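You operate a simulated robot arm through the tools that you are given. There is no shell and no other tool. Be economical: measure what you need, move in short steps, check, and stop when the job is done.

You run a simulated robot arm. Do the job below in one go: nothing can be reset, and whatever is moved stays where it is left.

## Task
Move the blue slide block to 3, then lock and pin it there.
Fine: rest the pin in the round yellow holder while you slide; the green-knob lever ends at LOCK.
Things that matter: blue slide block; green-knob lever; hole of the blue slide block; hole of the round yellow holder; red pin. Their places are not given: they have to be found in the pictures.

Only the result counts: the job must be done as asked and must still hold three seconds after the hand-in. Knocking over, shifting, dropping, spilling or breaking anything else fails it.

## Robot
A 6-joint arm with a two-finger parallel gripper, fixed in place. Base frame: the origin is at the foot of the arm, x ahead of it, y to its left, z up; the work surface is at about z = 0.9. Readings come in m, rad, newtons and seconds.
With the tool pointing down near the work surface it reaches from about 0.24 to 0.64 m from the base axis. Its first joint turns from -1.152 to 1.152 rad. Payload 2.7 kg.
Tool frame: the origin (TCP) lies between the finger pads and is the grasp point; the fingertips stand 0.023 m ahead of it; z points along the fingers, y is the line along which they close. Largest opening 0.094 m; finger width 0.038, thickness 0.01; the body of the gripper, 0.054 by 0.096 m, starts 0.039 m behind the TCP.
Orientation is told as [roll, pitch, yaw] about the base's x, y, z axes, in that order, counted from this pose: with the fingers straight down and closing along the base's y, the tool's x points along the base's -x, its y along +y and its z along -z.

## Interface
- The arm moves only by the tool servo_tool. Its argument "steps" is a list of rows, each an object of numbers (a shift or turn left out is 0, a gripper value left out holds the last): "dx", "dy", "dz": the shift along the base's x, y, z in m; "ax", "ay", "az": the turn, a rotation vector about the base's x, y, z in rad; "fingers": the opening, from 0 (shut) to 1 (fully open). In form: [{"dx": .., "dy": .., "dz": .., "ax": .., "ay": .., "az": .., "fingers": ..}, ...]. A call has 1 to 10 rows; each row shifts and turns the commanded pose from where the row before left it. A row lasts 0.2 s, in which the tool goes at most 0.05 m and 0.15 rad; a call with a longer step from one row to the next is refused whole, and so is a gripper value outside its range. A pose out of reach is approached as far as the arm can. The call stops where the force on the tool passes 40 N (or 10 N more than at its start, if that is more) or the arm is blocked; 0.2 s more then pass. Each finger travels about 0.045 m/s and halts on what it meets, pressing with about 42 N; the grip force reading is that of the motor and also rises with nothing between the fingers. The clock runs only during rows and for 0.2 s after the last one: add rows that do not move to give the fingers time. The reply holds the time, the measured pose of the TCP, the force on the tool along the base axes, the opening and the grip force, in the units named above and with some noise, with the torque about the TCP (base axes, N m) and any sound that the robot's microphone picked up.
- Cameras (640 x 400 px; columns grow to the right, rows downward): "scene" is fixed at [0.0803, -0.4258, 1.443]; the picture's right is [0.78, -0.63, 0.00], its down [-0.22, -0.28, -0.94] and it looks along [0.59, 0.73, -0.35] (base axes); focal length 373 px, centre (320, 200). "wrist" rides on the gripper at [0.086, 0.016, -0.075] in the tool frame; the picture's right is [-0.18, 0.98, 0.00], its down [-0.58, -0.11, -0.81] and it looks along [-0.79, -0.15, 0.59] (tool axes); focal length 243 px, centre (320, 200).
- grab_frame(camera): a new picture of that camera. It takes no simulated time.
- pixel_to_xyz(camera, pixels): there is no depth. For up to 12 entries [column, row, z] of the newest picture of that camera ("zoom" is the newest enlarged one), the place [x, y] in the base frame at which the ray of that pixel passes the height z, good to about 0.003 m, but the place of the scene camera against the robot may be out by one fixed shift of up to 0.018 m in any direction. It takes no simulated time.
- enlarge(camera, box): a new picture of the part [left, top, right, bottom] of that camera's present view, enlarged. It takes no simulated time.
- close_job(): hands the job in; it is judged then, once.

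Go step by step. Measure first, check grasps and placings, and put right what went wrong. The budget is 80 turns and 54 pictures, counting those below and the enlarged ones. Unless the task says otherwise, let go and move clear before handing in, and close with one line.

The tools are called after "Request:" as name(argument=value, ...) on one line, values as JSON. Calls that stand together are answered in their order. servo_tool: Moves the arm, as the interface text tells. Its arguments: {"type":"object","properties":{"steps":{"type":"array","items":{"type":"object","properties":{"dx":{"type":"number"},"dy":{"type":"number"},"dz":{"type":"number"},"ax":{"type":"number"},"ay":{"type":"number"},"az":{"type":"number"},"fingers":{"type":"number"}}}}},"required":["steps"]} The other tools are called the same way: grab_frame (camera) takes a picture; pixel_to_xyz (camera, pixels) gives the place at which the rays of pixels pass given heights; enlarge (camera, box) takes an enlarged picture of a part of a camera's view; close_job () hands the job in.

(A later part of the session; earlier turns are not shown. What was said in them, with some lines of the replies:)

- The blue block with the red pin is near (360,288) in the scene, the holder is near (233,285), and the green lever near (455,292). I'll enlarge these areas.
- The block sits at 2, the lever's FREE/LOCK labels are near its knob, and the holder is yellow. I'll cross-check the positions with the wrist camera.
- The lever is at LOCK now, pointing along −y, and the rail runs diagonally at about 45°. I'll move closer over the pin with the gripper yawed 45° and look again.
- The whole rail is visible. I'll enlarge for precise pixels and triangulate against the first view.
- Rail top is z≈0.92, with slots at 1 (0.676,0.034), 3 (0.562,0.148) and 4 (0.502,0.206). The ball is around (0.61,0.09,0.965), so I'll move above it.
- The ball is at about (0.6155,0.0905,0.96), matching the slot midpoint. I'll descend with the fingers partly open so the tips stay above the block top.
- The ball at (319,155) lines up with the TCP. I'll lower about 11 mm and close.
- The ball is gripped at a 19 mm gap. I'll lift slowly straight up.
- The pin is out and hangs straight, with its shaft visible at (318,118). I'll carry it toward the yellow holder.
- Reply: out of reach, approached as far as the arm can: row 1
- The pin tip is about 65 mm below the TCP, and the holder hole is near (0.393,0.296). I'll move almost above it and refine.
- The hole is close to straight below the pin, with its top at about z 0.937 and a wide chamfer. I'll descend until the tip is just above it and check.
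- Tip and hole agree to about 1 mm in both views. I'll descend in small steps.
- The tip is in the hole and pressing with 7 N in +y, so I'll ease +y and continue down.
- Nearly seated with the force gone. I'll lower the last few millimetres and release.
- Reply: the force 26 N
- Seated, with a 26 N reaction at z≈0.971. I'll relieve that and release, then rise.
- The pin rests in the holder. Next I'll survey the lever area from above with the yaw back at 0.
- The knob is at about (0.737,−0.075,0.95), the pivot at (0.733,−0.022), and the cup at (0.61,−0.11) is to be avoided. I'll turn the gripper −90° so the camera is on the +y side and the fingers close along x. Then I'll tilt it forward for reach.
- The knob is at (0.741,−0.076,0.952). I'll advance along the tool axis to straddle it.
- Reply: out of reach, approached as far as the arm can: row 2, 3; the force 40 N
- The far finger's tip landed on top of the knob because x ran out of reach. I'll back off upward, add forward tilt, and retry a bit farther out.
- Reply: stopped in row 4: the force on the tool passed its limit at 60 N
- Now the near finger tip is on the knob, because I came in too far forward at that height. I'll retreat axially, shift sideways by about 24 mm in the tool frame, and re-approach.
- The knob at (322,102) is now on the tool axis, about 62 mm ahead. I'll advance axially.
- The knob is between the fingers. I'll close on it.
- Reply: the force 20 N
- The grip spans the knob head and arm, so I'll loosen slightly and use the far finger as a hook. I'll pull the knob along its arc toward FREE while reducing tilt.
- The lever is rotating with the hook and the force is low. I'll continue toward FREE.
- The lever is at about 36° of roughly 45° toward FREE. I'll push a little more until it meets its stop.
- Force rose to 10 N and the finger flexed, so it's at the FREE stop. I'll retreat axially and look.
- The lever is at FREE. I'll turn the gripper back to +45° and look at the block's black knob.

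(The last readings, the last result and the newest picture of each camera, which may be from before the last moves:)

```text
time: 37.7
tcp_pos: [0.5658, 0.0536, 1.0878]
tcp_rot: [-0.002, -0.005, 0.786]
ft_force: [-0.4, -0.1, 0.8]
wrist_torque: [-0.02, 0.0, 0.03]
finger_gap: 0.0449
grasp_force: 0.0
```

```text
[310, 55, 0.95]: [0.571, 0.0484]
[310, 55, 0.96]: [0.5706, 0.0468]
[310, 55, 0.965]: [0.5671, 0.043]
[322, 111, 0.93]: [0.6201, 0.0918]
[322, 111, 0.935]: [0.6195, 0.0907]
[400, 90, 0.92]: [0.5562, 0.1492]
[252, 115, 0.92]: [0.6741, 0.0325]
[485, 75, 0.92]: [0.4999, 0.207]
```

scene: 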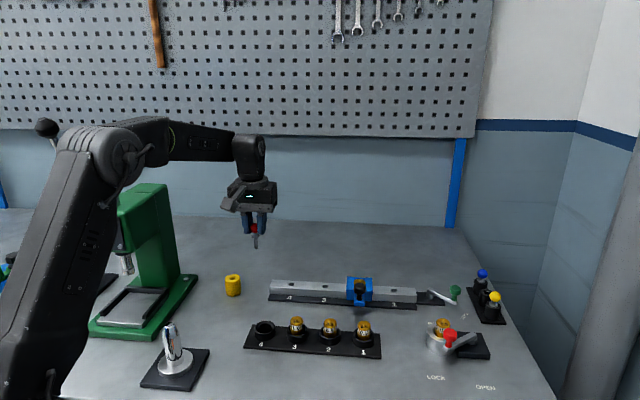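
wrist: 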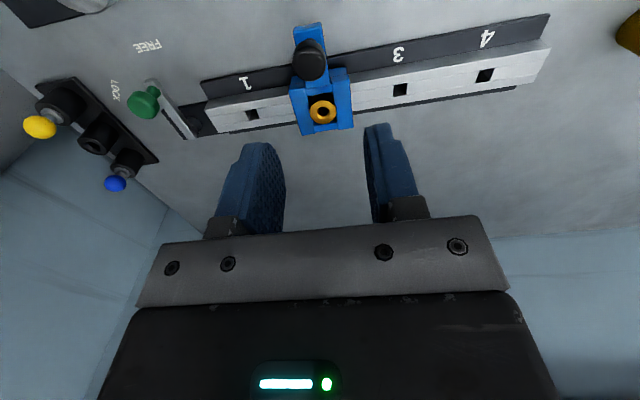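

The black knob is near (0.571,0.047, z≈0.96). I'll descend over it and take one check picture.

Request:
servo_tool(steps=[{"dx": 0.003, "dy": -0.003, "dz": -0.04}, {"dx": 0.002, "dy": -0.003, "dz": -0.04}, {"dz": -0.02}, {}])

Request:
grab_frame(camera="wrist")

```text
time: 38.7
tcp_pos: [0.5699, 0.0481, 0.9875]
tcp_rot: [-0.001, -0.004, 0.785]
ft_force: [0.1, -0.2, 0.5]
wrist_torque: [-0.01, 0.01, 0.0]
finger_gap: 0.0451
grasp_force: 0.0
```

```text
13 pictures are left
```

wrist: 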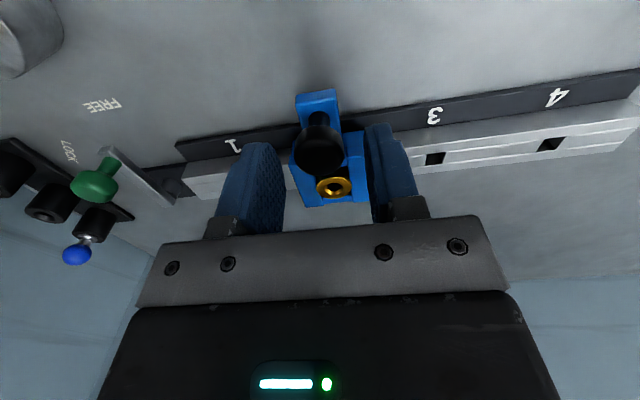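

The knob is on axis about 20 mm ahead. I'll descend and grip it.

Request:
servo_tool(steps=[{"dz": -0.012}, {"dz": -0.01}, {"fingers": 0}, {}, {}, {}])

```text
time: 40.1
tcp_pos: [0.5695, 0.0457, 0.9658]
tcp_rot: [0.0, -0.003, 0.787]
ft_force: [-1.6, -0.9, -0.9]
wrist_torque: [0.03, -0.06, 0.03]
finger_gap: 0.0255
grasp_force: 45.4
```

Gripped at a 25 mm gap. I'll slide along the rail toward 3, about 81 mm.

Request:
servo_tool(steps=[{"dx": -0.005, "dy": 0.005}, {"dx": -0.01, "dy": 0.01}, {"dx": -0.01, "dy": 0.01}, {"dx": -0.01, "dy": 0.01}, {"dx": -0.01, "dy": 0.01}, {"dx": -0.008, "dy": 0.008}, {"dx": -0.0045, "dy": 0.0045}, {}])

Request:
grab_frame(camera="wrist")

```text
time: 41.9
tcp_pos: [0.5125, 0.105, 0.9669]
tcp_rot: [0.002, -0.002, 0.786]
ft_force: [-0.8, -4.9, 0.7]
wrist_torque: [-0.42, 0.4, -0.2]
finger_gap: 0.0257
grasp_force: 45.4
```

```text
12 pictures are left
```

wrist: 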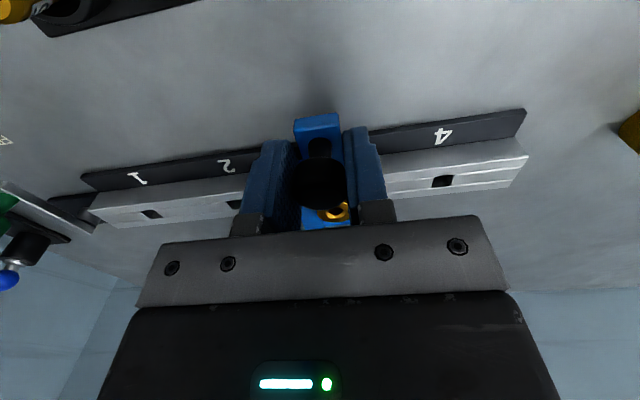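

The block moved to about 3. I'll release, lift, and check its alignment against the slots.

Request:
servo_tool(steps=[{"fingers": 0.5}, {}, {}, {"dz": 0.04}, {"dz": 0.04}, {"dx": 0.02, "dy": 0.015, "dz": 0.03}, {}])

Request:
enlarge(camera="wrist", box=[140, 20, 460, 220])

Request:
enlarge(camera="scene", box=[260, 250, 420, 350])

```text
time: 43.5
tcp_pos: [0.5314, 0.1177, 1.0755]
tcp_rot: [0.0, -0.002, 0.785]
ft_force: [0.4, 1.0, -0.6]
wrist_torque: [0.04, -0.01, -0.02]
finger_gap: 0.047
grasp_force: 0.0
```

```text
2.00 times, centred on (300, 120) of wrist
```

zoom: 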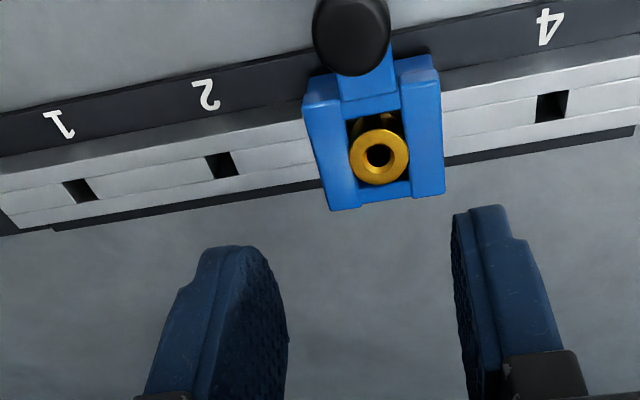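

```text
4.00 times, centred on (340, 300) of scene
```

zoom: 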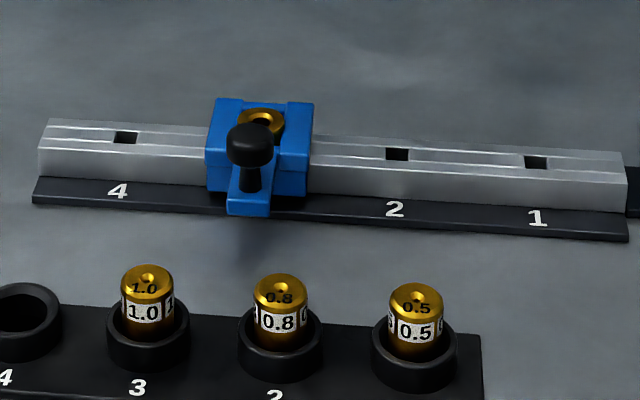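

The predicted slot‑3 column is about 378 in the zoomed view and the bushing hole is at 378, so the block is aligned. Next I'll go back to the lever with the same −90°/tilted pose.

Request:
servo_tool(steps=[{"dx": 0.004, "dy": -0.018, "dz": 0.002, "az": -0.147}, {"dx": 0.004, "dy": -0.018, "dz": 0.002, "az": -0.147}, {"dx": 0.004, "dy": -0.018, "dz": 0.002, "az": -0.147}, {"dx": 0.004, "dy": -0.018, "dz": 0.002, "az": -0.147}, {"dx": 0.004, "dy": -0.018, "dz": 0.002, "az": -0.147}, {"dx": 0.004, "dy": -0.018, "dz": 0.002, "az": -0.147}, {"dx": 0.004, "dy": -0.018, "dz": 0.002, "az": -0.147}, {"dx": 0.004, "dy": -0.018, "az": -0.147}, {"dx": 0.004, "dy": -0.018, "az": -0.147}, {"dx": 0.004, "dy": -0.014, "az": -0.147}])

Request:
servo_tool(steps=[{"az": -0.147}, {"az": -0.147}, {"az": -0.147}, {"az": -0.147}, {"az": -0.147}, {"az": -0.148, "ay": 0}, {"ay": -0.14}, {"ay": -0.14}, {"ay": -0.14}, {"ay": -0.14}])

Request:
servo_tool(steps=[{"ay": -0.14}, {"dx": 0.022, "dz": -0.023}, {"dx": 0.022, "dz": -0.023}, {"dx": 0.02, "dz": -0.02}, {}])

Request:
grab_frame(camera="wrist")

```text
time: 45.7
tcp_pos: [0.5728, -0.0583, 1.089]
tcp_rot: [-0.002, -0.005, -0.687]
ft_force: [-0.3, -0.1, 0.0]
wrist_torque: [0.04, -0.01, -0.01]
finger_gap: 0.0471
grasp_force: 0.0
```

```text
time: 47.9
tcp_pos: [0.5721, -0.0573, 1.0888]
tcp_rot: [0.561, -0.005, -1.57]
ft_force: [-0.4, 0.8, 0.0]
wrist_torque: [0.0, 0.01, 0.02]
finger_gap: 0.047
grasp_force: 0.0
```

```text
time: 49.1
tcp_pos: [0.6366, -0.058, 1.0229]
tcp_rot: [0.699, -0.005, -1.57]
ft_force: [-0.2, 0.4, 0.2]
wrist_torque: [0.03, 0.01, -0.05]
finger_gap: 0.0471
grasp_force: 0.1
```

```text
9 pictures are left
```

wrist: 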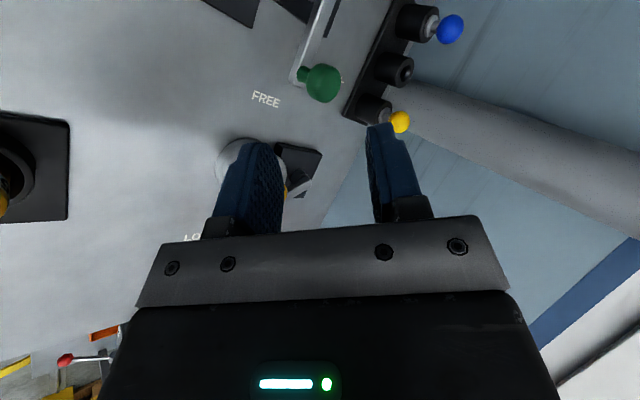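

The knob at (323,83) is on axis about 87 mm ahead. I'll advance to straddle it.

Request:
servo_tool(steps=[{"dx": 0.013, "dz": -0.017, "fingers": 0.55}, {"dx": 0.013, "dz": -0.017}, {"dx": 0.013, "dz": -0.017}, {"dx": 0.01, "dz": -0.013}, {}])

```text
time: 50.3
tcp_pos: [0.6849, -0.0574, 0.9607]
tcp_rot: [0.7, -0.004, -1.571]
ft_force: [0.1, 0.1, -0.5]
wrist_torque: [0.0, -0.01, 0.02]
finger_gap: 0.0515
grasp_force: 0.2
```

Request:
servo_tool(steps=[{"dx": 0.008, "dy": -0.001, "fingers": 0.48}, {"dx": 0.008, "dy": -0.004}, {"dx": 0.008, "dy": -0.004}, {"dx": 0.008, "dy": -0.004}, {"dx": 0.008, "dy": -0.003}, {"dx": 0.008, "dy": -0.002}, {}])

Request:
grab_frame(camera="wrist")

```text
time: 51.9
tcp_pos: [0.7326, -0.0745, 0.958]
tcp_rot: [0.7, -0.007, -1.569]
ft_force: [-0.5, -0.9, 0.6]
wrist_torque: [0.0, -0.01, 0.01]
finger_gap: 0.0453
grasp_force: 0.1
```

```text
8 pictures are left
```

wrist: 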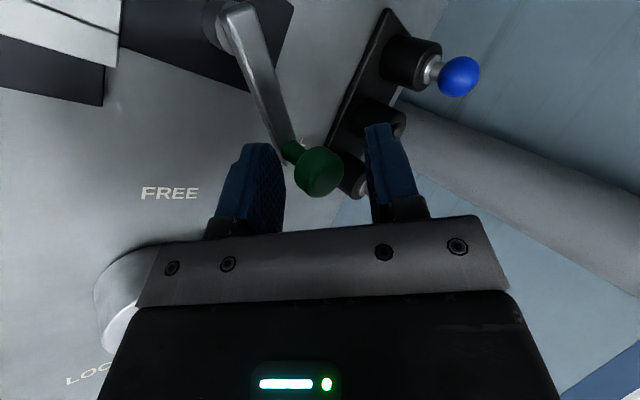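

The lever is almost at LOCK. I'll push a few more millimetres until it meets the stop.

Request:
servo_tool(steps=[{"dx": 0.003, "dy": -0.001}, {"dx": 0.003}, {"dx": 0.003}, {}])

```text
time: 52.9
tcp_pos: [0.7407, -0.0774, 0.9622]
tcp_rot: [0.698, -0.004, -1.571]
ft_force: [-33.4, 0.8, 14.6]
wrist_torque: [0.31, 1.23, 0.61]
finger_gap: 0.0524
grasp_force: 8.5
```

It's firmly at the LOCK stop (33 N). I'll back off, retreat axially, untilt, and check.

Request:
servo_tool(steps=[{"dx": -0.004}, {"dx": -0.013, "dz": 0.016}, {"dx": -0.02, "dz": 0.024}, {"dx": -0.025, "dz": 0.03}, {"dx": -0.025, "dz": 0.025, "ay": 0.14}, {"dx": -0.03, "dz": 0.01, "ay": 0.14}, {"dx": -0.02, "ay": 0.14}, {"ay": 0.14}, {"ay": 0.14}, {}])

Request:
enlarge(camera="scene", box=[260, 230, 520, 350])

```text
time: 55.1
tcp_pos: [0.605, -0.0757, 1.0654]
tcp_rot: [-0.001, -0.005, -1.568]
ft_force: [0.6, 0.2, 0.4]
wrist_torque: [0.04, -0.04, 0.0]
finger_gap: 0.0451
grasp_force: 0.0
```

```text
2.46 times, centred on (390, 290) of scene
```

zoom: 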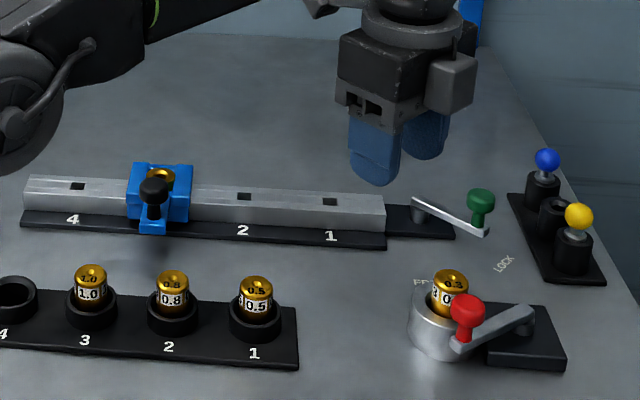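

The lever is back at LOCK and the block is at 3. I'll return to the pin with the gripper at +45°.

Request:
servo_tool(steps=[{"dx": -0.02, "dz": 0.015, "az": 0.138}, {"dx": -0.02, "az": 0.138}, {"dx": -0.0106, "dy": 0.0248, "az": 0.138}, {"dx": -0.0106, "dy": 0.0249, "az": 0.138}, {"dx": -0.0106, "dy": 0.0249, "az": 0.138}, {"dx": -0.0106, "dy": 0.0249, "az": 0.138}, {"dx": -0.0106, "dy": 0.0249, "az": 0.138}, {"dx": -0.0106, "dy": 0.0249, "az": 0.138}, {"dx": -0.0106, "dy": 0.0249, "az": 0.138}, {"dx": -0.0106, "dy": 0.0249, "az": 0.138}])

Request:
servo_tool(steps=[{"dx": -0.0106, "dy": 0.0248, "az": 0.138}, {"dx": -0.0106, "dy": 0.0248, "az": 0.138}, {"dx": -0.0106, "dy": 0.0248, "az": 0.138}, {"dx": -0.0106, "dy": 0.0248, "az": 0.138}, {"dx": -0.0106, "dy": 0.0248, "az": 0.138}, {"dx": -0.0106, "dy": 0.0248, "az": 0.138}, {"dx": -0.0106, "dy": 0.0248, "az": 0.145}, {}])

```text
time: 57.3
tcp_pos: [0.4826, 0.1239, 1.0809]
tcp_rot: [0.001, -0.002, -0.183]
ft_force: [-0.5, -0.4, -0.8]
wrist_torque: [0.01, -0.04, -0.02]
finger_gap: 0.0452
grasp_force: 0.0
```

```text
time: 59.1
tcp_pos: [0.407, 0.2982, 1.0809]
tcp_rot: [0.001, -0.004, 0.789]
ft_force: [0.3, 0.0, 0.2]
wrist_torque: [0.01, 0.01, 0.01]
finger_gap: 0.0452
grasp_force: 0.0
```

Request:
servo_tool(steps=[{"dx": -0.0115, "dy": -0.001}, {"dz": -0.04}, {"dz": -0.04}, {}])

Request:
grab_frame(camera="wrist")

```text
time: 60.1
tcp_pos: [0.3943, 0.296, 0.9996]
tcp_rot: [0.001, -0.002, 0.789]
ft_force: [-0.1, -0.4, 0.3]
wrist_torque: [0.01, 0.0, -0.01]
finger_gap: 0.0449
grasp_force: 0.0
```

```text
6 pictures are left
```

wrist: 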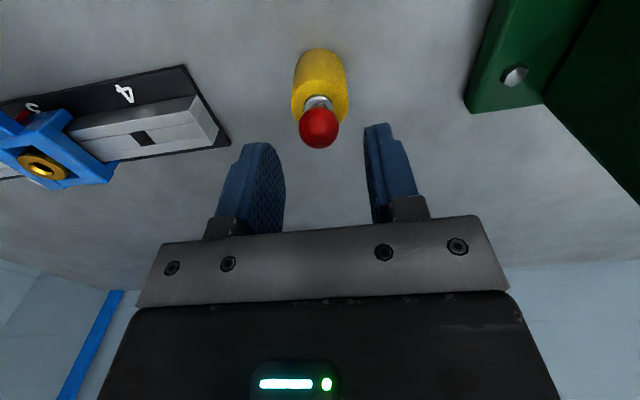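

The ball at (319,128) is on axis. I'll descend to the earlier grip height and close.

Request:
servo_tool(steps=[{"dz": -0.018}, {"dz": -0.0115}, {"fingers": 0}, {}, {}, {}, {}])

Request:
servo_tool(steps=[{"dz": 0.012}, {"dz": 0.018}, {"dz": 0.03}, {"dz": 0.03}, {}])

```text
time: 61.7
tcp_pos: [0.3948, 0.2961, 0.9698]
tcp_rot: [0.0, -0.004, 0.79]
ft_force: [-0.5, 0.1, 0.4]
wrist_torque: [0.01, 0.02, 0.02]
finger_gap: 0.0189
grasp_force: 42.0
```

```text
time: 62.9
tcp_pos: [0.392, 0.2953, 1.0603]
tcp_rot: [0.0, -0.003, 0.788]
ft_force: [-0.3, 0.7, -0.4]
wrist_torque: [-0.01, 0.0, 0.03]
finger_gap: 0.0191
grasp_force: 41.6
```

The pin is gripped and lifted. I'll carry it above the block's hole at about (0.558,0.150).

Request:
servo_tool(steps=[{"dx": 0.027, "dy": -0.0243}, {"dx": 0.027, "dy": -0.0243}, {"dx": 0.027, "dy": -0.0243}, {"dx": 0.027, "dy": -0.0243}, {"dx": 0.027, "dy": -0.0243}, {"dx": 0.0275, "dy": -0.0243}, {}])

Request:
grab_frame(camera="wrist")

```text
time: 64.5
tcp_pos: [0.5582, 0.1479, 1.061]
tcp_rot: [0.0, -0.004, 0.787]
ft_force: [-0.5, -0.1, -0.3]
wrist_torque: [-0.04, 0.0, 0.02]
finger_gap: 0.0191
grasp_force: 42.7
```

```text
5 pictures are left
```

wrist: 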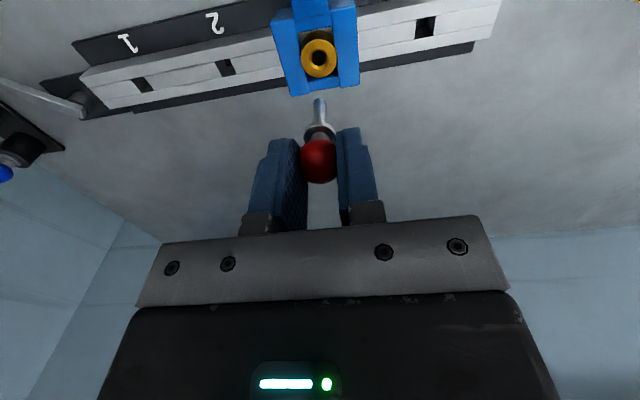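

Request:
pixel_to_xyz(camera="wrist", pixels=[[319, 57.5, 0.93], [319, 57.5, 0.932], [319, 57.5, 0.934], [319, 57.5, 0.936], [226, 67, 0.92], [424, 27, 0.92]])

Request:
servo_tool(steps=[{"dx": 0.0005, "dy": 0.001, "dz": -0.025}, {"dz": -0.025}, {}])

Request:
enlarge(camera="wrist", box=[240, 40, 400, 180])

```text
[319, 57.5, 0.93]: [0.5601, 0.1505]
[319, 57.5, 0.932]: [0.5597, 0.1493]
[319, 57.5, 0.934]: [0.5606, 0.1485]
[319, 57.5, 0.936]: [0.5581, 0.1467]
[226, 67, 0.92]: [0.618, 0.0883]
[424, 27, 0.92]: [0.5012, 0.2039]
```

```text
time: 65.3
tcp_pos: [0.5575, 0.1538, 1.0095]
tcp_rot: [0.0, -0.003, 0.788]
ft_force: [0.4, -0.6, -0.2]
wrist_torque: [0.02, -0.03, 0.0]
finger_gap: 0.019
grasp_force: 42.2
```

```text
2.86 times, centred on (320, 110) of wrist
```

zoom: 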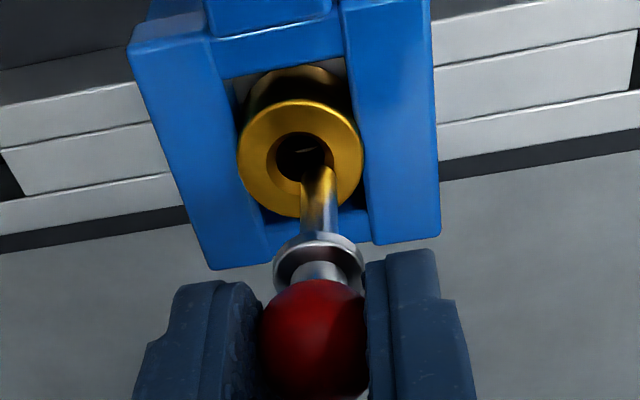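

The arm ended about 4.7 mm off along the rail: hole at zoom col 301, pin tip at 320. I'll correct by (+3.3,−3.3) mm and recheck.

Request:
servo_tool(steps=[{"dx": 0.0033, "dy": -0.0033}, {}, {}])

Request:
enlarge(camera="wrist", box=[240, 40, 400, 180])

```text
time: 66.1
tcp_pos: [0.5625, 0.1484, 1.0106]
tcp_rot: [-0.001, -0.004, 0.788]
ft_force: [-0.8, -0.6, -0.2]
wrist_torque: [-0.01, 0.02, 0.02]
finger_gap: 0.0189
grasp_force: 41.3
```

```text
2.86 times, centred on (320, 110) of wrist
```

zoom: 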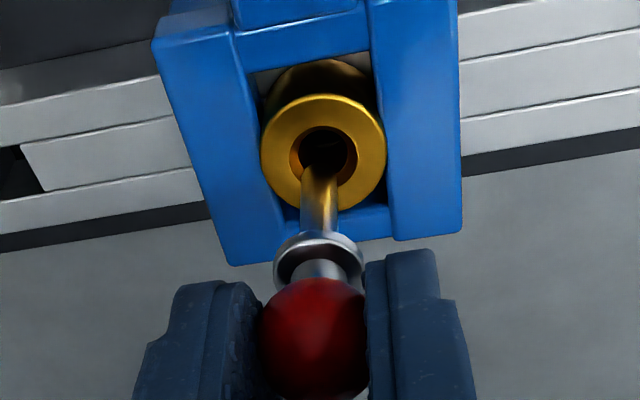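

The hole is now about 1.2 mm off (col 325 against 320). I'll do a small correction and descend gently.

Request:
servo_tool(steps=[{"dx": -0.0002, "dy": 0.0015}, {"dz": -0.008}, {"dz": -0.007}, {"dz": -0.005}, {}])

```text
time: 67.3
tcp_pos: [0.56, 0.1496, 0.9894]
tcp_rot: [0.0, 0.0, 0.787]
ft_force: [-13.9, -6.7, 3.5]
wrist_torque: [-0.32, 0.74, 0.0]
finger_gap: 0.019
grasp_force: 41.6
```

The tip has entered the bushing with a side force of (−14,−7) N. I'll ease in that direction and continue.

Request:
servo_tool(steps=[{"dx": -0.0015, "dy": -0.0007}, {"dx": -0.0007, "dy": -0.0003}, {}])

```text
time: 68.1
tcp_pos: [0.559, 0.1495, 0.9896]
tcp_rot: [-0.001, -0.004, 0.787]
ft_force: [0.0, -0.2, 0.1]
wrist_torque: [-0.04, 0.0, 0.04]
finger_gap: 0.019
grasp_force: 41.6
```

Request:
servo_tool(steps=[{"dz": -0.005}, {"dz": -0.005}, {"dz": -0.005}, {}])

```text
time: 69.1
tcp_pos: [0.5606, 0.1482, 0.9782]
tcp_rot: [-0.001, -0.008, 0.788]
ft_force: [-6.3, 1.3, 24.2]
wrist_torque: [0.07, 0.33, 0.1]
finger_gap: 0.0187
grasp_force: 42.4
```

The pin stopped 13 mm short, meaning its tip is on the rail beside slot 3. The measurements hint the block sits about 1.5 mm too far toward 4. I'll relieve it and try a gentle bias toward 2 while lowering.

Request:
servo_tool(steps=[{"dz": 0.004}, {"dx": 0.001, "dy": -0.001}, {"dz": -0.003}, {"dz": -0.002}, {}])

```text
time: 70.3
tcp_pos: [0.5604, 0.1465, 0.9759]
tcp_rot: [-0.002, -0.008, 0.788]
ft_force: [-4.9, 1.8, 22.2]
wrist_torque: [0.11, 0.25, 0.13]
finger_gap: 0.0188
grasp_force: 41.9
```

Request:
servo_tool(steps=[{"dz": 0.003}, {"dx": 0.001, "dy": -0.001}, {"dz": -0.003}, {"dz": -0.001}, {}])

```text
time: 71.5
tcp_pos: [0.5602, 0.1456, 0.9741]
tcp_rot: [0.0, -0.005, 0.786]
ft_force: [-11.0, 1.5, 17.1]
wrist_torque: [0.13, 0.33, 0.01]
finger_gap: 0.0185
grasp_force: 42.1
```

Request:
enlarge(camera="wrist", box=[240, 60, 400, 200])

```text
2.86 times, centred on (320, 130) of wrist
```

zoom: 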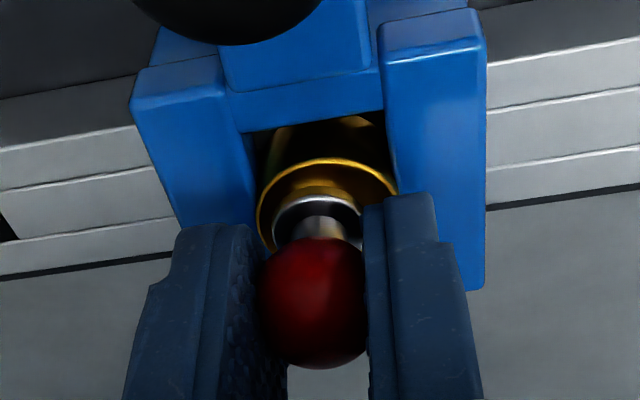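

The collar is only 3–4 mm above the bushing, so the tip is already in the slot and just rubbing. I'll relieve the side force and push down gently.

Request:
servo_tool(steps=[{"dx": -0.0013, "dy": 0.0002, "dz": 0.001}, {"dz": -0.002}, {"dz": -0.002}, {}])

```text
time: 72.5
tcp_pos: [0.5597, 0.1461, 0.9735]
tcp_rot: [-0.004, -0.011, 0.787]
ft_force: [-2.3, 1.3, 30.0]
wrist_torque: [0.07, 0.2, 0.12]
finger_gap: 0.0187
grasp_force: 42.4
```

Pressing at 30 N and still perhaps 2–3 mm high. I'll wiggle around lightly under moderate downforce to see whether it drops.

Request:
servo_tool(steps=[{"dz": 0.001}, {"dx": 0.0008, "dy": -0.0008}, {"dx": -0.0016, "dy": 0.0016}, {"dx": 0.0008, "dy": -0.0008}, {"dx": 0.0008, "dy": 0.0008}, {"dx": -0.0016, "dy": -0.0016}, {"dx": 0.0008, "dy": 0.0008}, {}])

```text
time: 74.3
tcp_pos: [0.5592, 0.1463, 0.9731]
tcp_rot: [-0.001, -0.007, 0.787]
ft_force: [4.3, -2.1, 21.0]
wrist_torque: [0.01, -0.08, 0.05]
finger_gap: 0.0185
grasp_force: 42.2
```

Stable at 0.973. I'll release, rise, and compare the ball height with the starting picture.

Request:
servo_tool(steps=[{"dz": 0.0012}, {"fingers": 0.5}, {}, {}, {}, {"dz": 0.03}, {"dz": 0.04}, {"dz": 0.03}, {}])

Request:
enlarge(camera="scene", box=[260, 250, 420, 350])

```text
time: 76.3
tcp_pos: [0.5608, 0.1456, 1.0738]
tcp_rot: [0.0, -0.003, 0.786]
ft_force: [0.3, 0.1, -0.9]
wrist_torque: [0.01, 0.01, -0.02]
finger_gap: 0.0469
grasp_force: 0.1
```

```text
4.00 times, centred on (340, 300) of scene
```

zoom: 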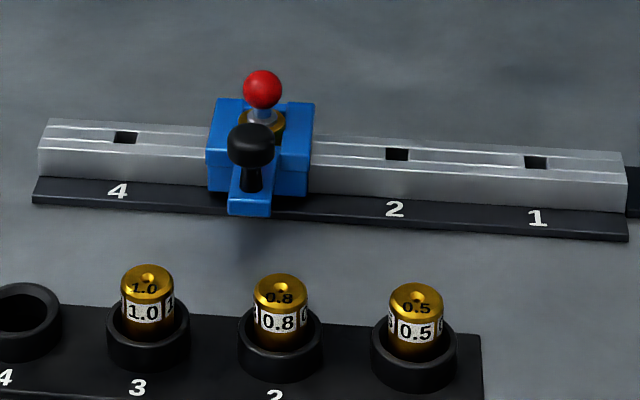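

The ball's height against the block top matches the starting picture: 12.5 px above the corners in both. As a check, I'll press lightly on top of the ball with closed fingers.

Request:
servo_tool(steps=[{"dx": -0.001, "dy": 0.002, "fingers": 0}, {}, {}, {"dz": -0.03}, {"dz": -0.03}, {"dz": -0.012}, {}])

```text
time: 77.9
tcp_pos: [0.5576, 0.1492, 0.9992]
tcp_rot: [0.0, -0.004, 0.787]
ft_force: [0.6, 0.8, 1.0]
wrist_torque: [0.0, -0.02, 0.03]
finger_gap: 0.0
grasp_force: 42.5
```

Request:
servo_tool(steps=[{"dz": -0.002}, {"dz": -0.002}, {}])

```text
time: 78.7
tcp_pos: [0.5583, 0.1488, 0.9982]
tcp_rot: [-0.004, -0.007, 0.787]
ft_force: [-0.9, 0.0, 13.4]
wrist_torque: [-0.02, 0.03, -0.03]
finger_gap: 0.0
grasp_force: 42.3
```

Contact is at TCP≈0.998, so the ball top is about 0.9745, perhaps a few mm high. I'll press a bit harder from above.

Request:
servo_tool(steps=[{"dz": -0.001}, {"dz": -0.001}, {"dz": -0.001}, {}, {}])

```text
time: 79.9
tcp_pos: [0.5589, 0.1496, 0.9979]
tcp_rot: [-0.006, -0.014, 0.787]
ft_force: [-5.9, 0.7, 36.4]
wrist_torque: [-0.14, 0.3, -0.05]
finger_gap: 0.0
grasp_force: 42.1
```

It holds solid at 36 N, so the pin is bottomed. With the last picture I'll repeat the pre-grasp view from the start (ball row 155, ring row 122) to confirm the seating depth.

Request:
servo_tool(steps=[{"dz": 0.02}, {"dz": 0.02, "fingers": 0.6}, {}, {}, {}, {}, {"dx": 0.0005, "dy": 0.001, "dz": -0.03}, {"dz": -0.028}, {}])

Request:
grab_frame(camera="wrist")

```text
time: 81.9
tcp_pos: [0.5583, 0.1494, 0.9744]
tcp_rot: [0.002, -0.003, 0.787]
ft_force: [-0.6, 0.6, 0.6]
wrist_torque: [-0.01, 0.0, -0.03]
finger_gap: 0.0563
grasp_force: 0.0
```

```text
0 pictures are left
```

wrist: 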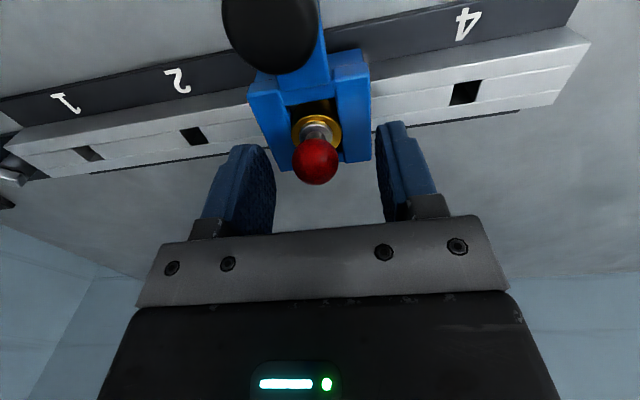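

The ball-to-ring spacing is 30 px (161 against 131), against 33 px at the start, so the pin is fully seated. I'll rise clear.

Request:
servo_tool(steps=[{"dz": 0.03}, {"dz": 0.04}, {"dx": -0.02, "dz": 0.04}, {"dx": -0.03, "dz": 0.02}, {}, {}])

```text
time: 83.3
tcp_pos: [0.5077, 0.1484, 1.1062]
tcp_rot: [0.002, -0.004, 0.787]
ft_force: [0.2, -0.5, 0.0]
wrist_torque: [0.0, 0.02, 0.03]
finger_gap: 0.0566
grasp_force: 0.0
```

The arm is clear, so I'm handing in.

Request:
close_job()

```text
The job is handed in.
```

The blue block is at 3, the green-knob lever is at LOCK, the red pin is seated in the block's hole, and the gripper is clear.
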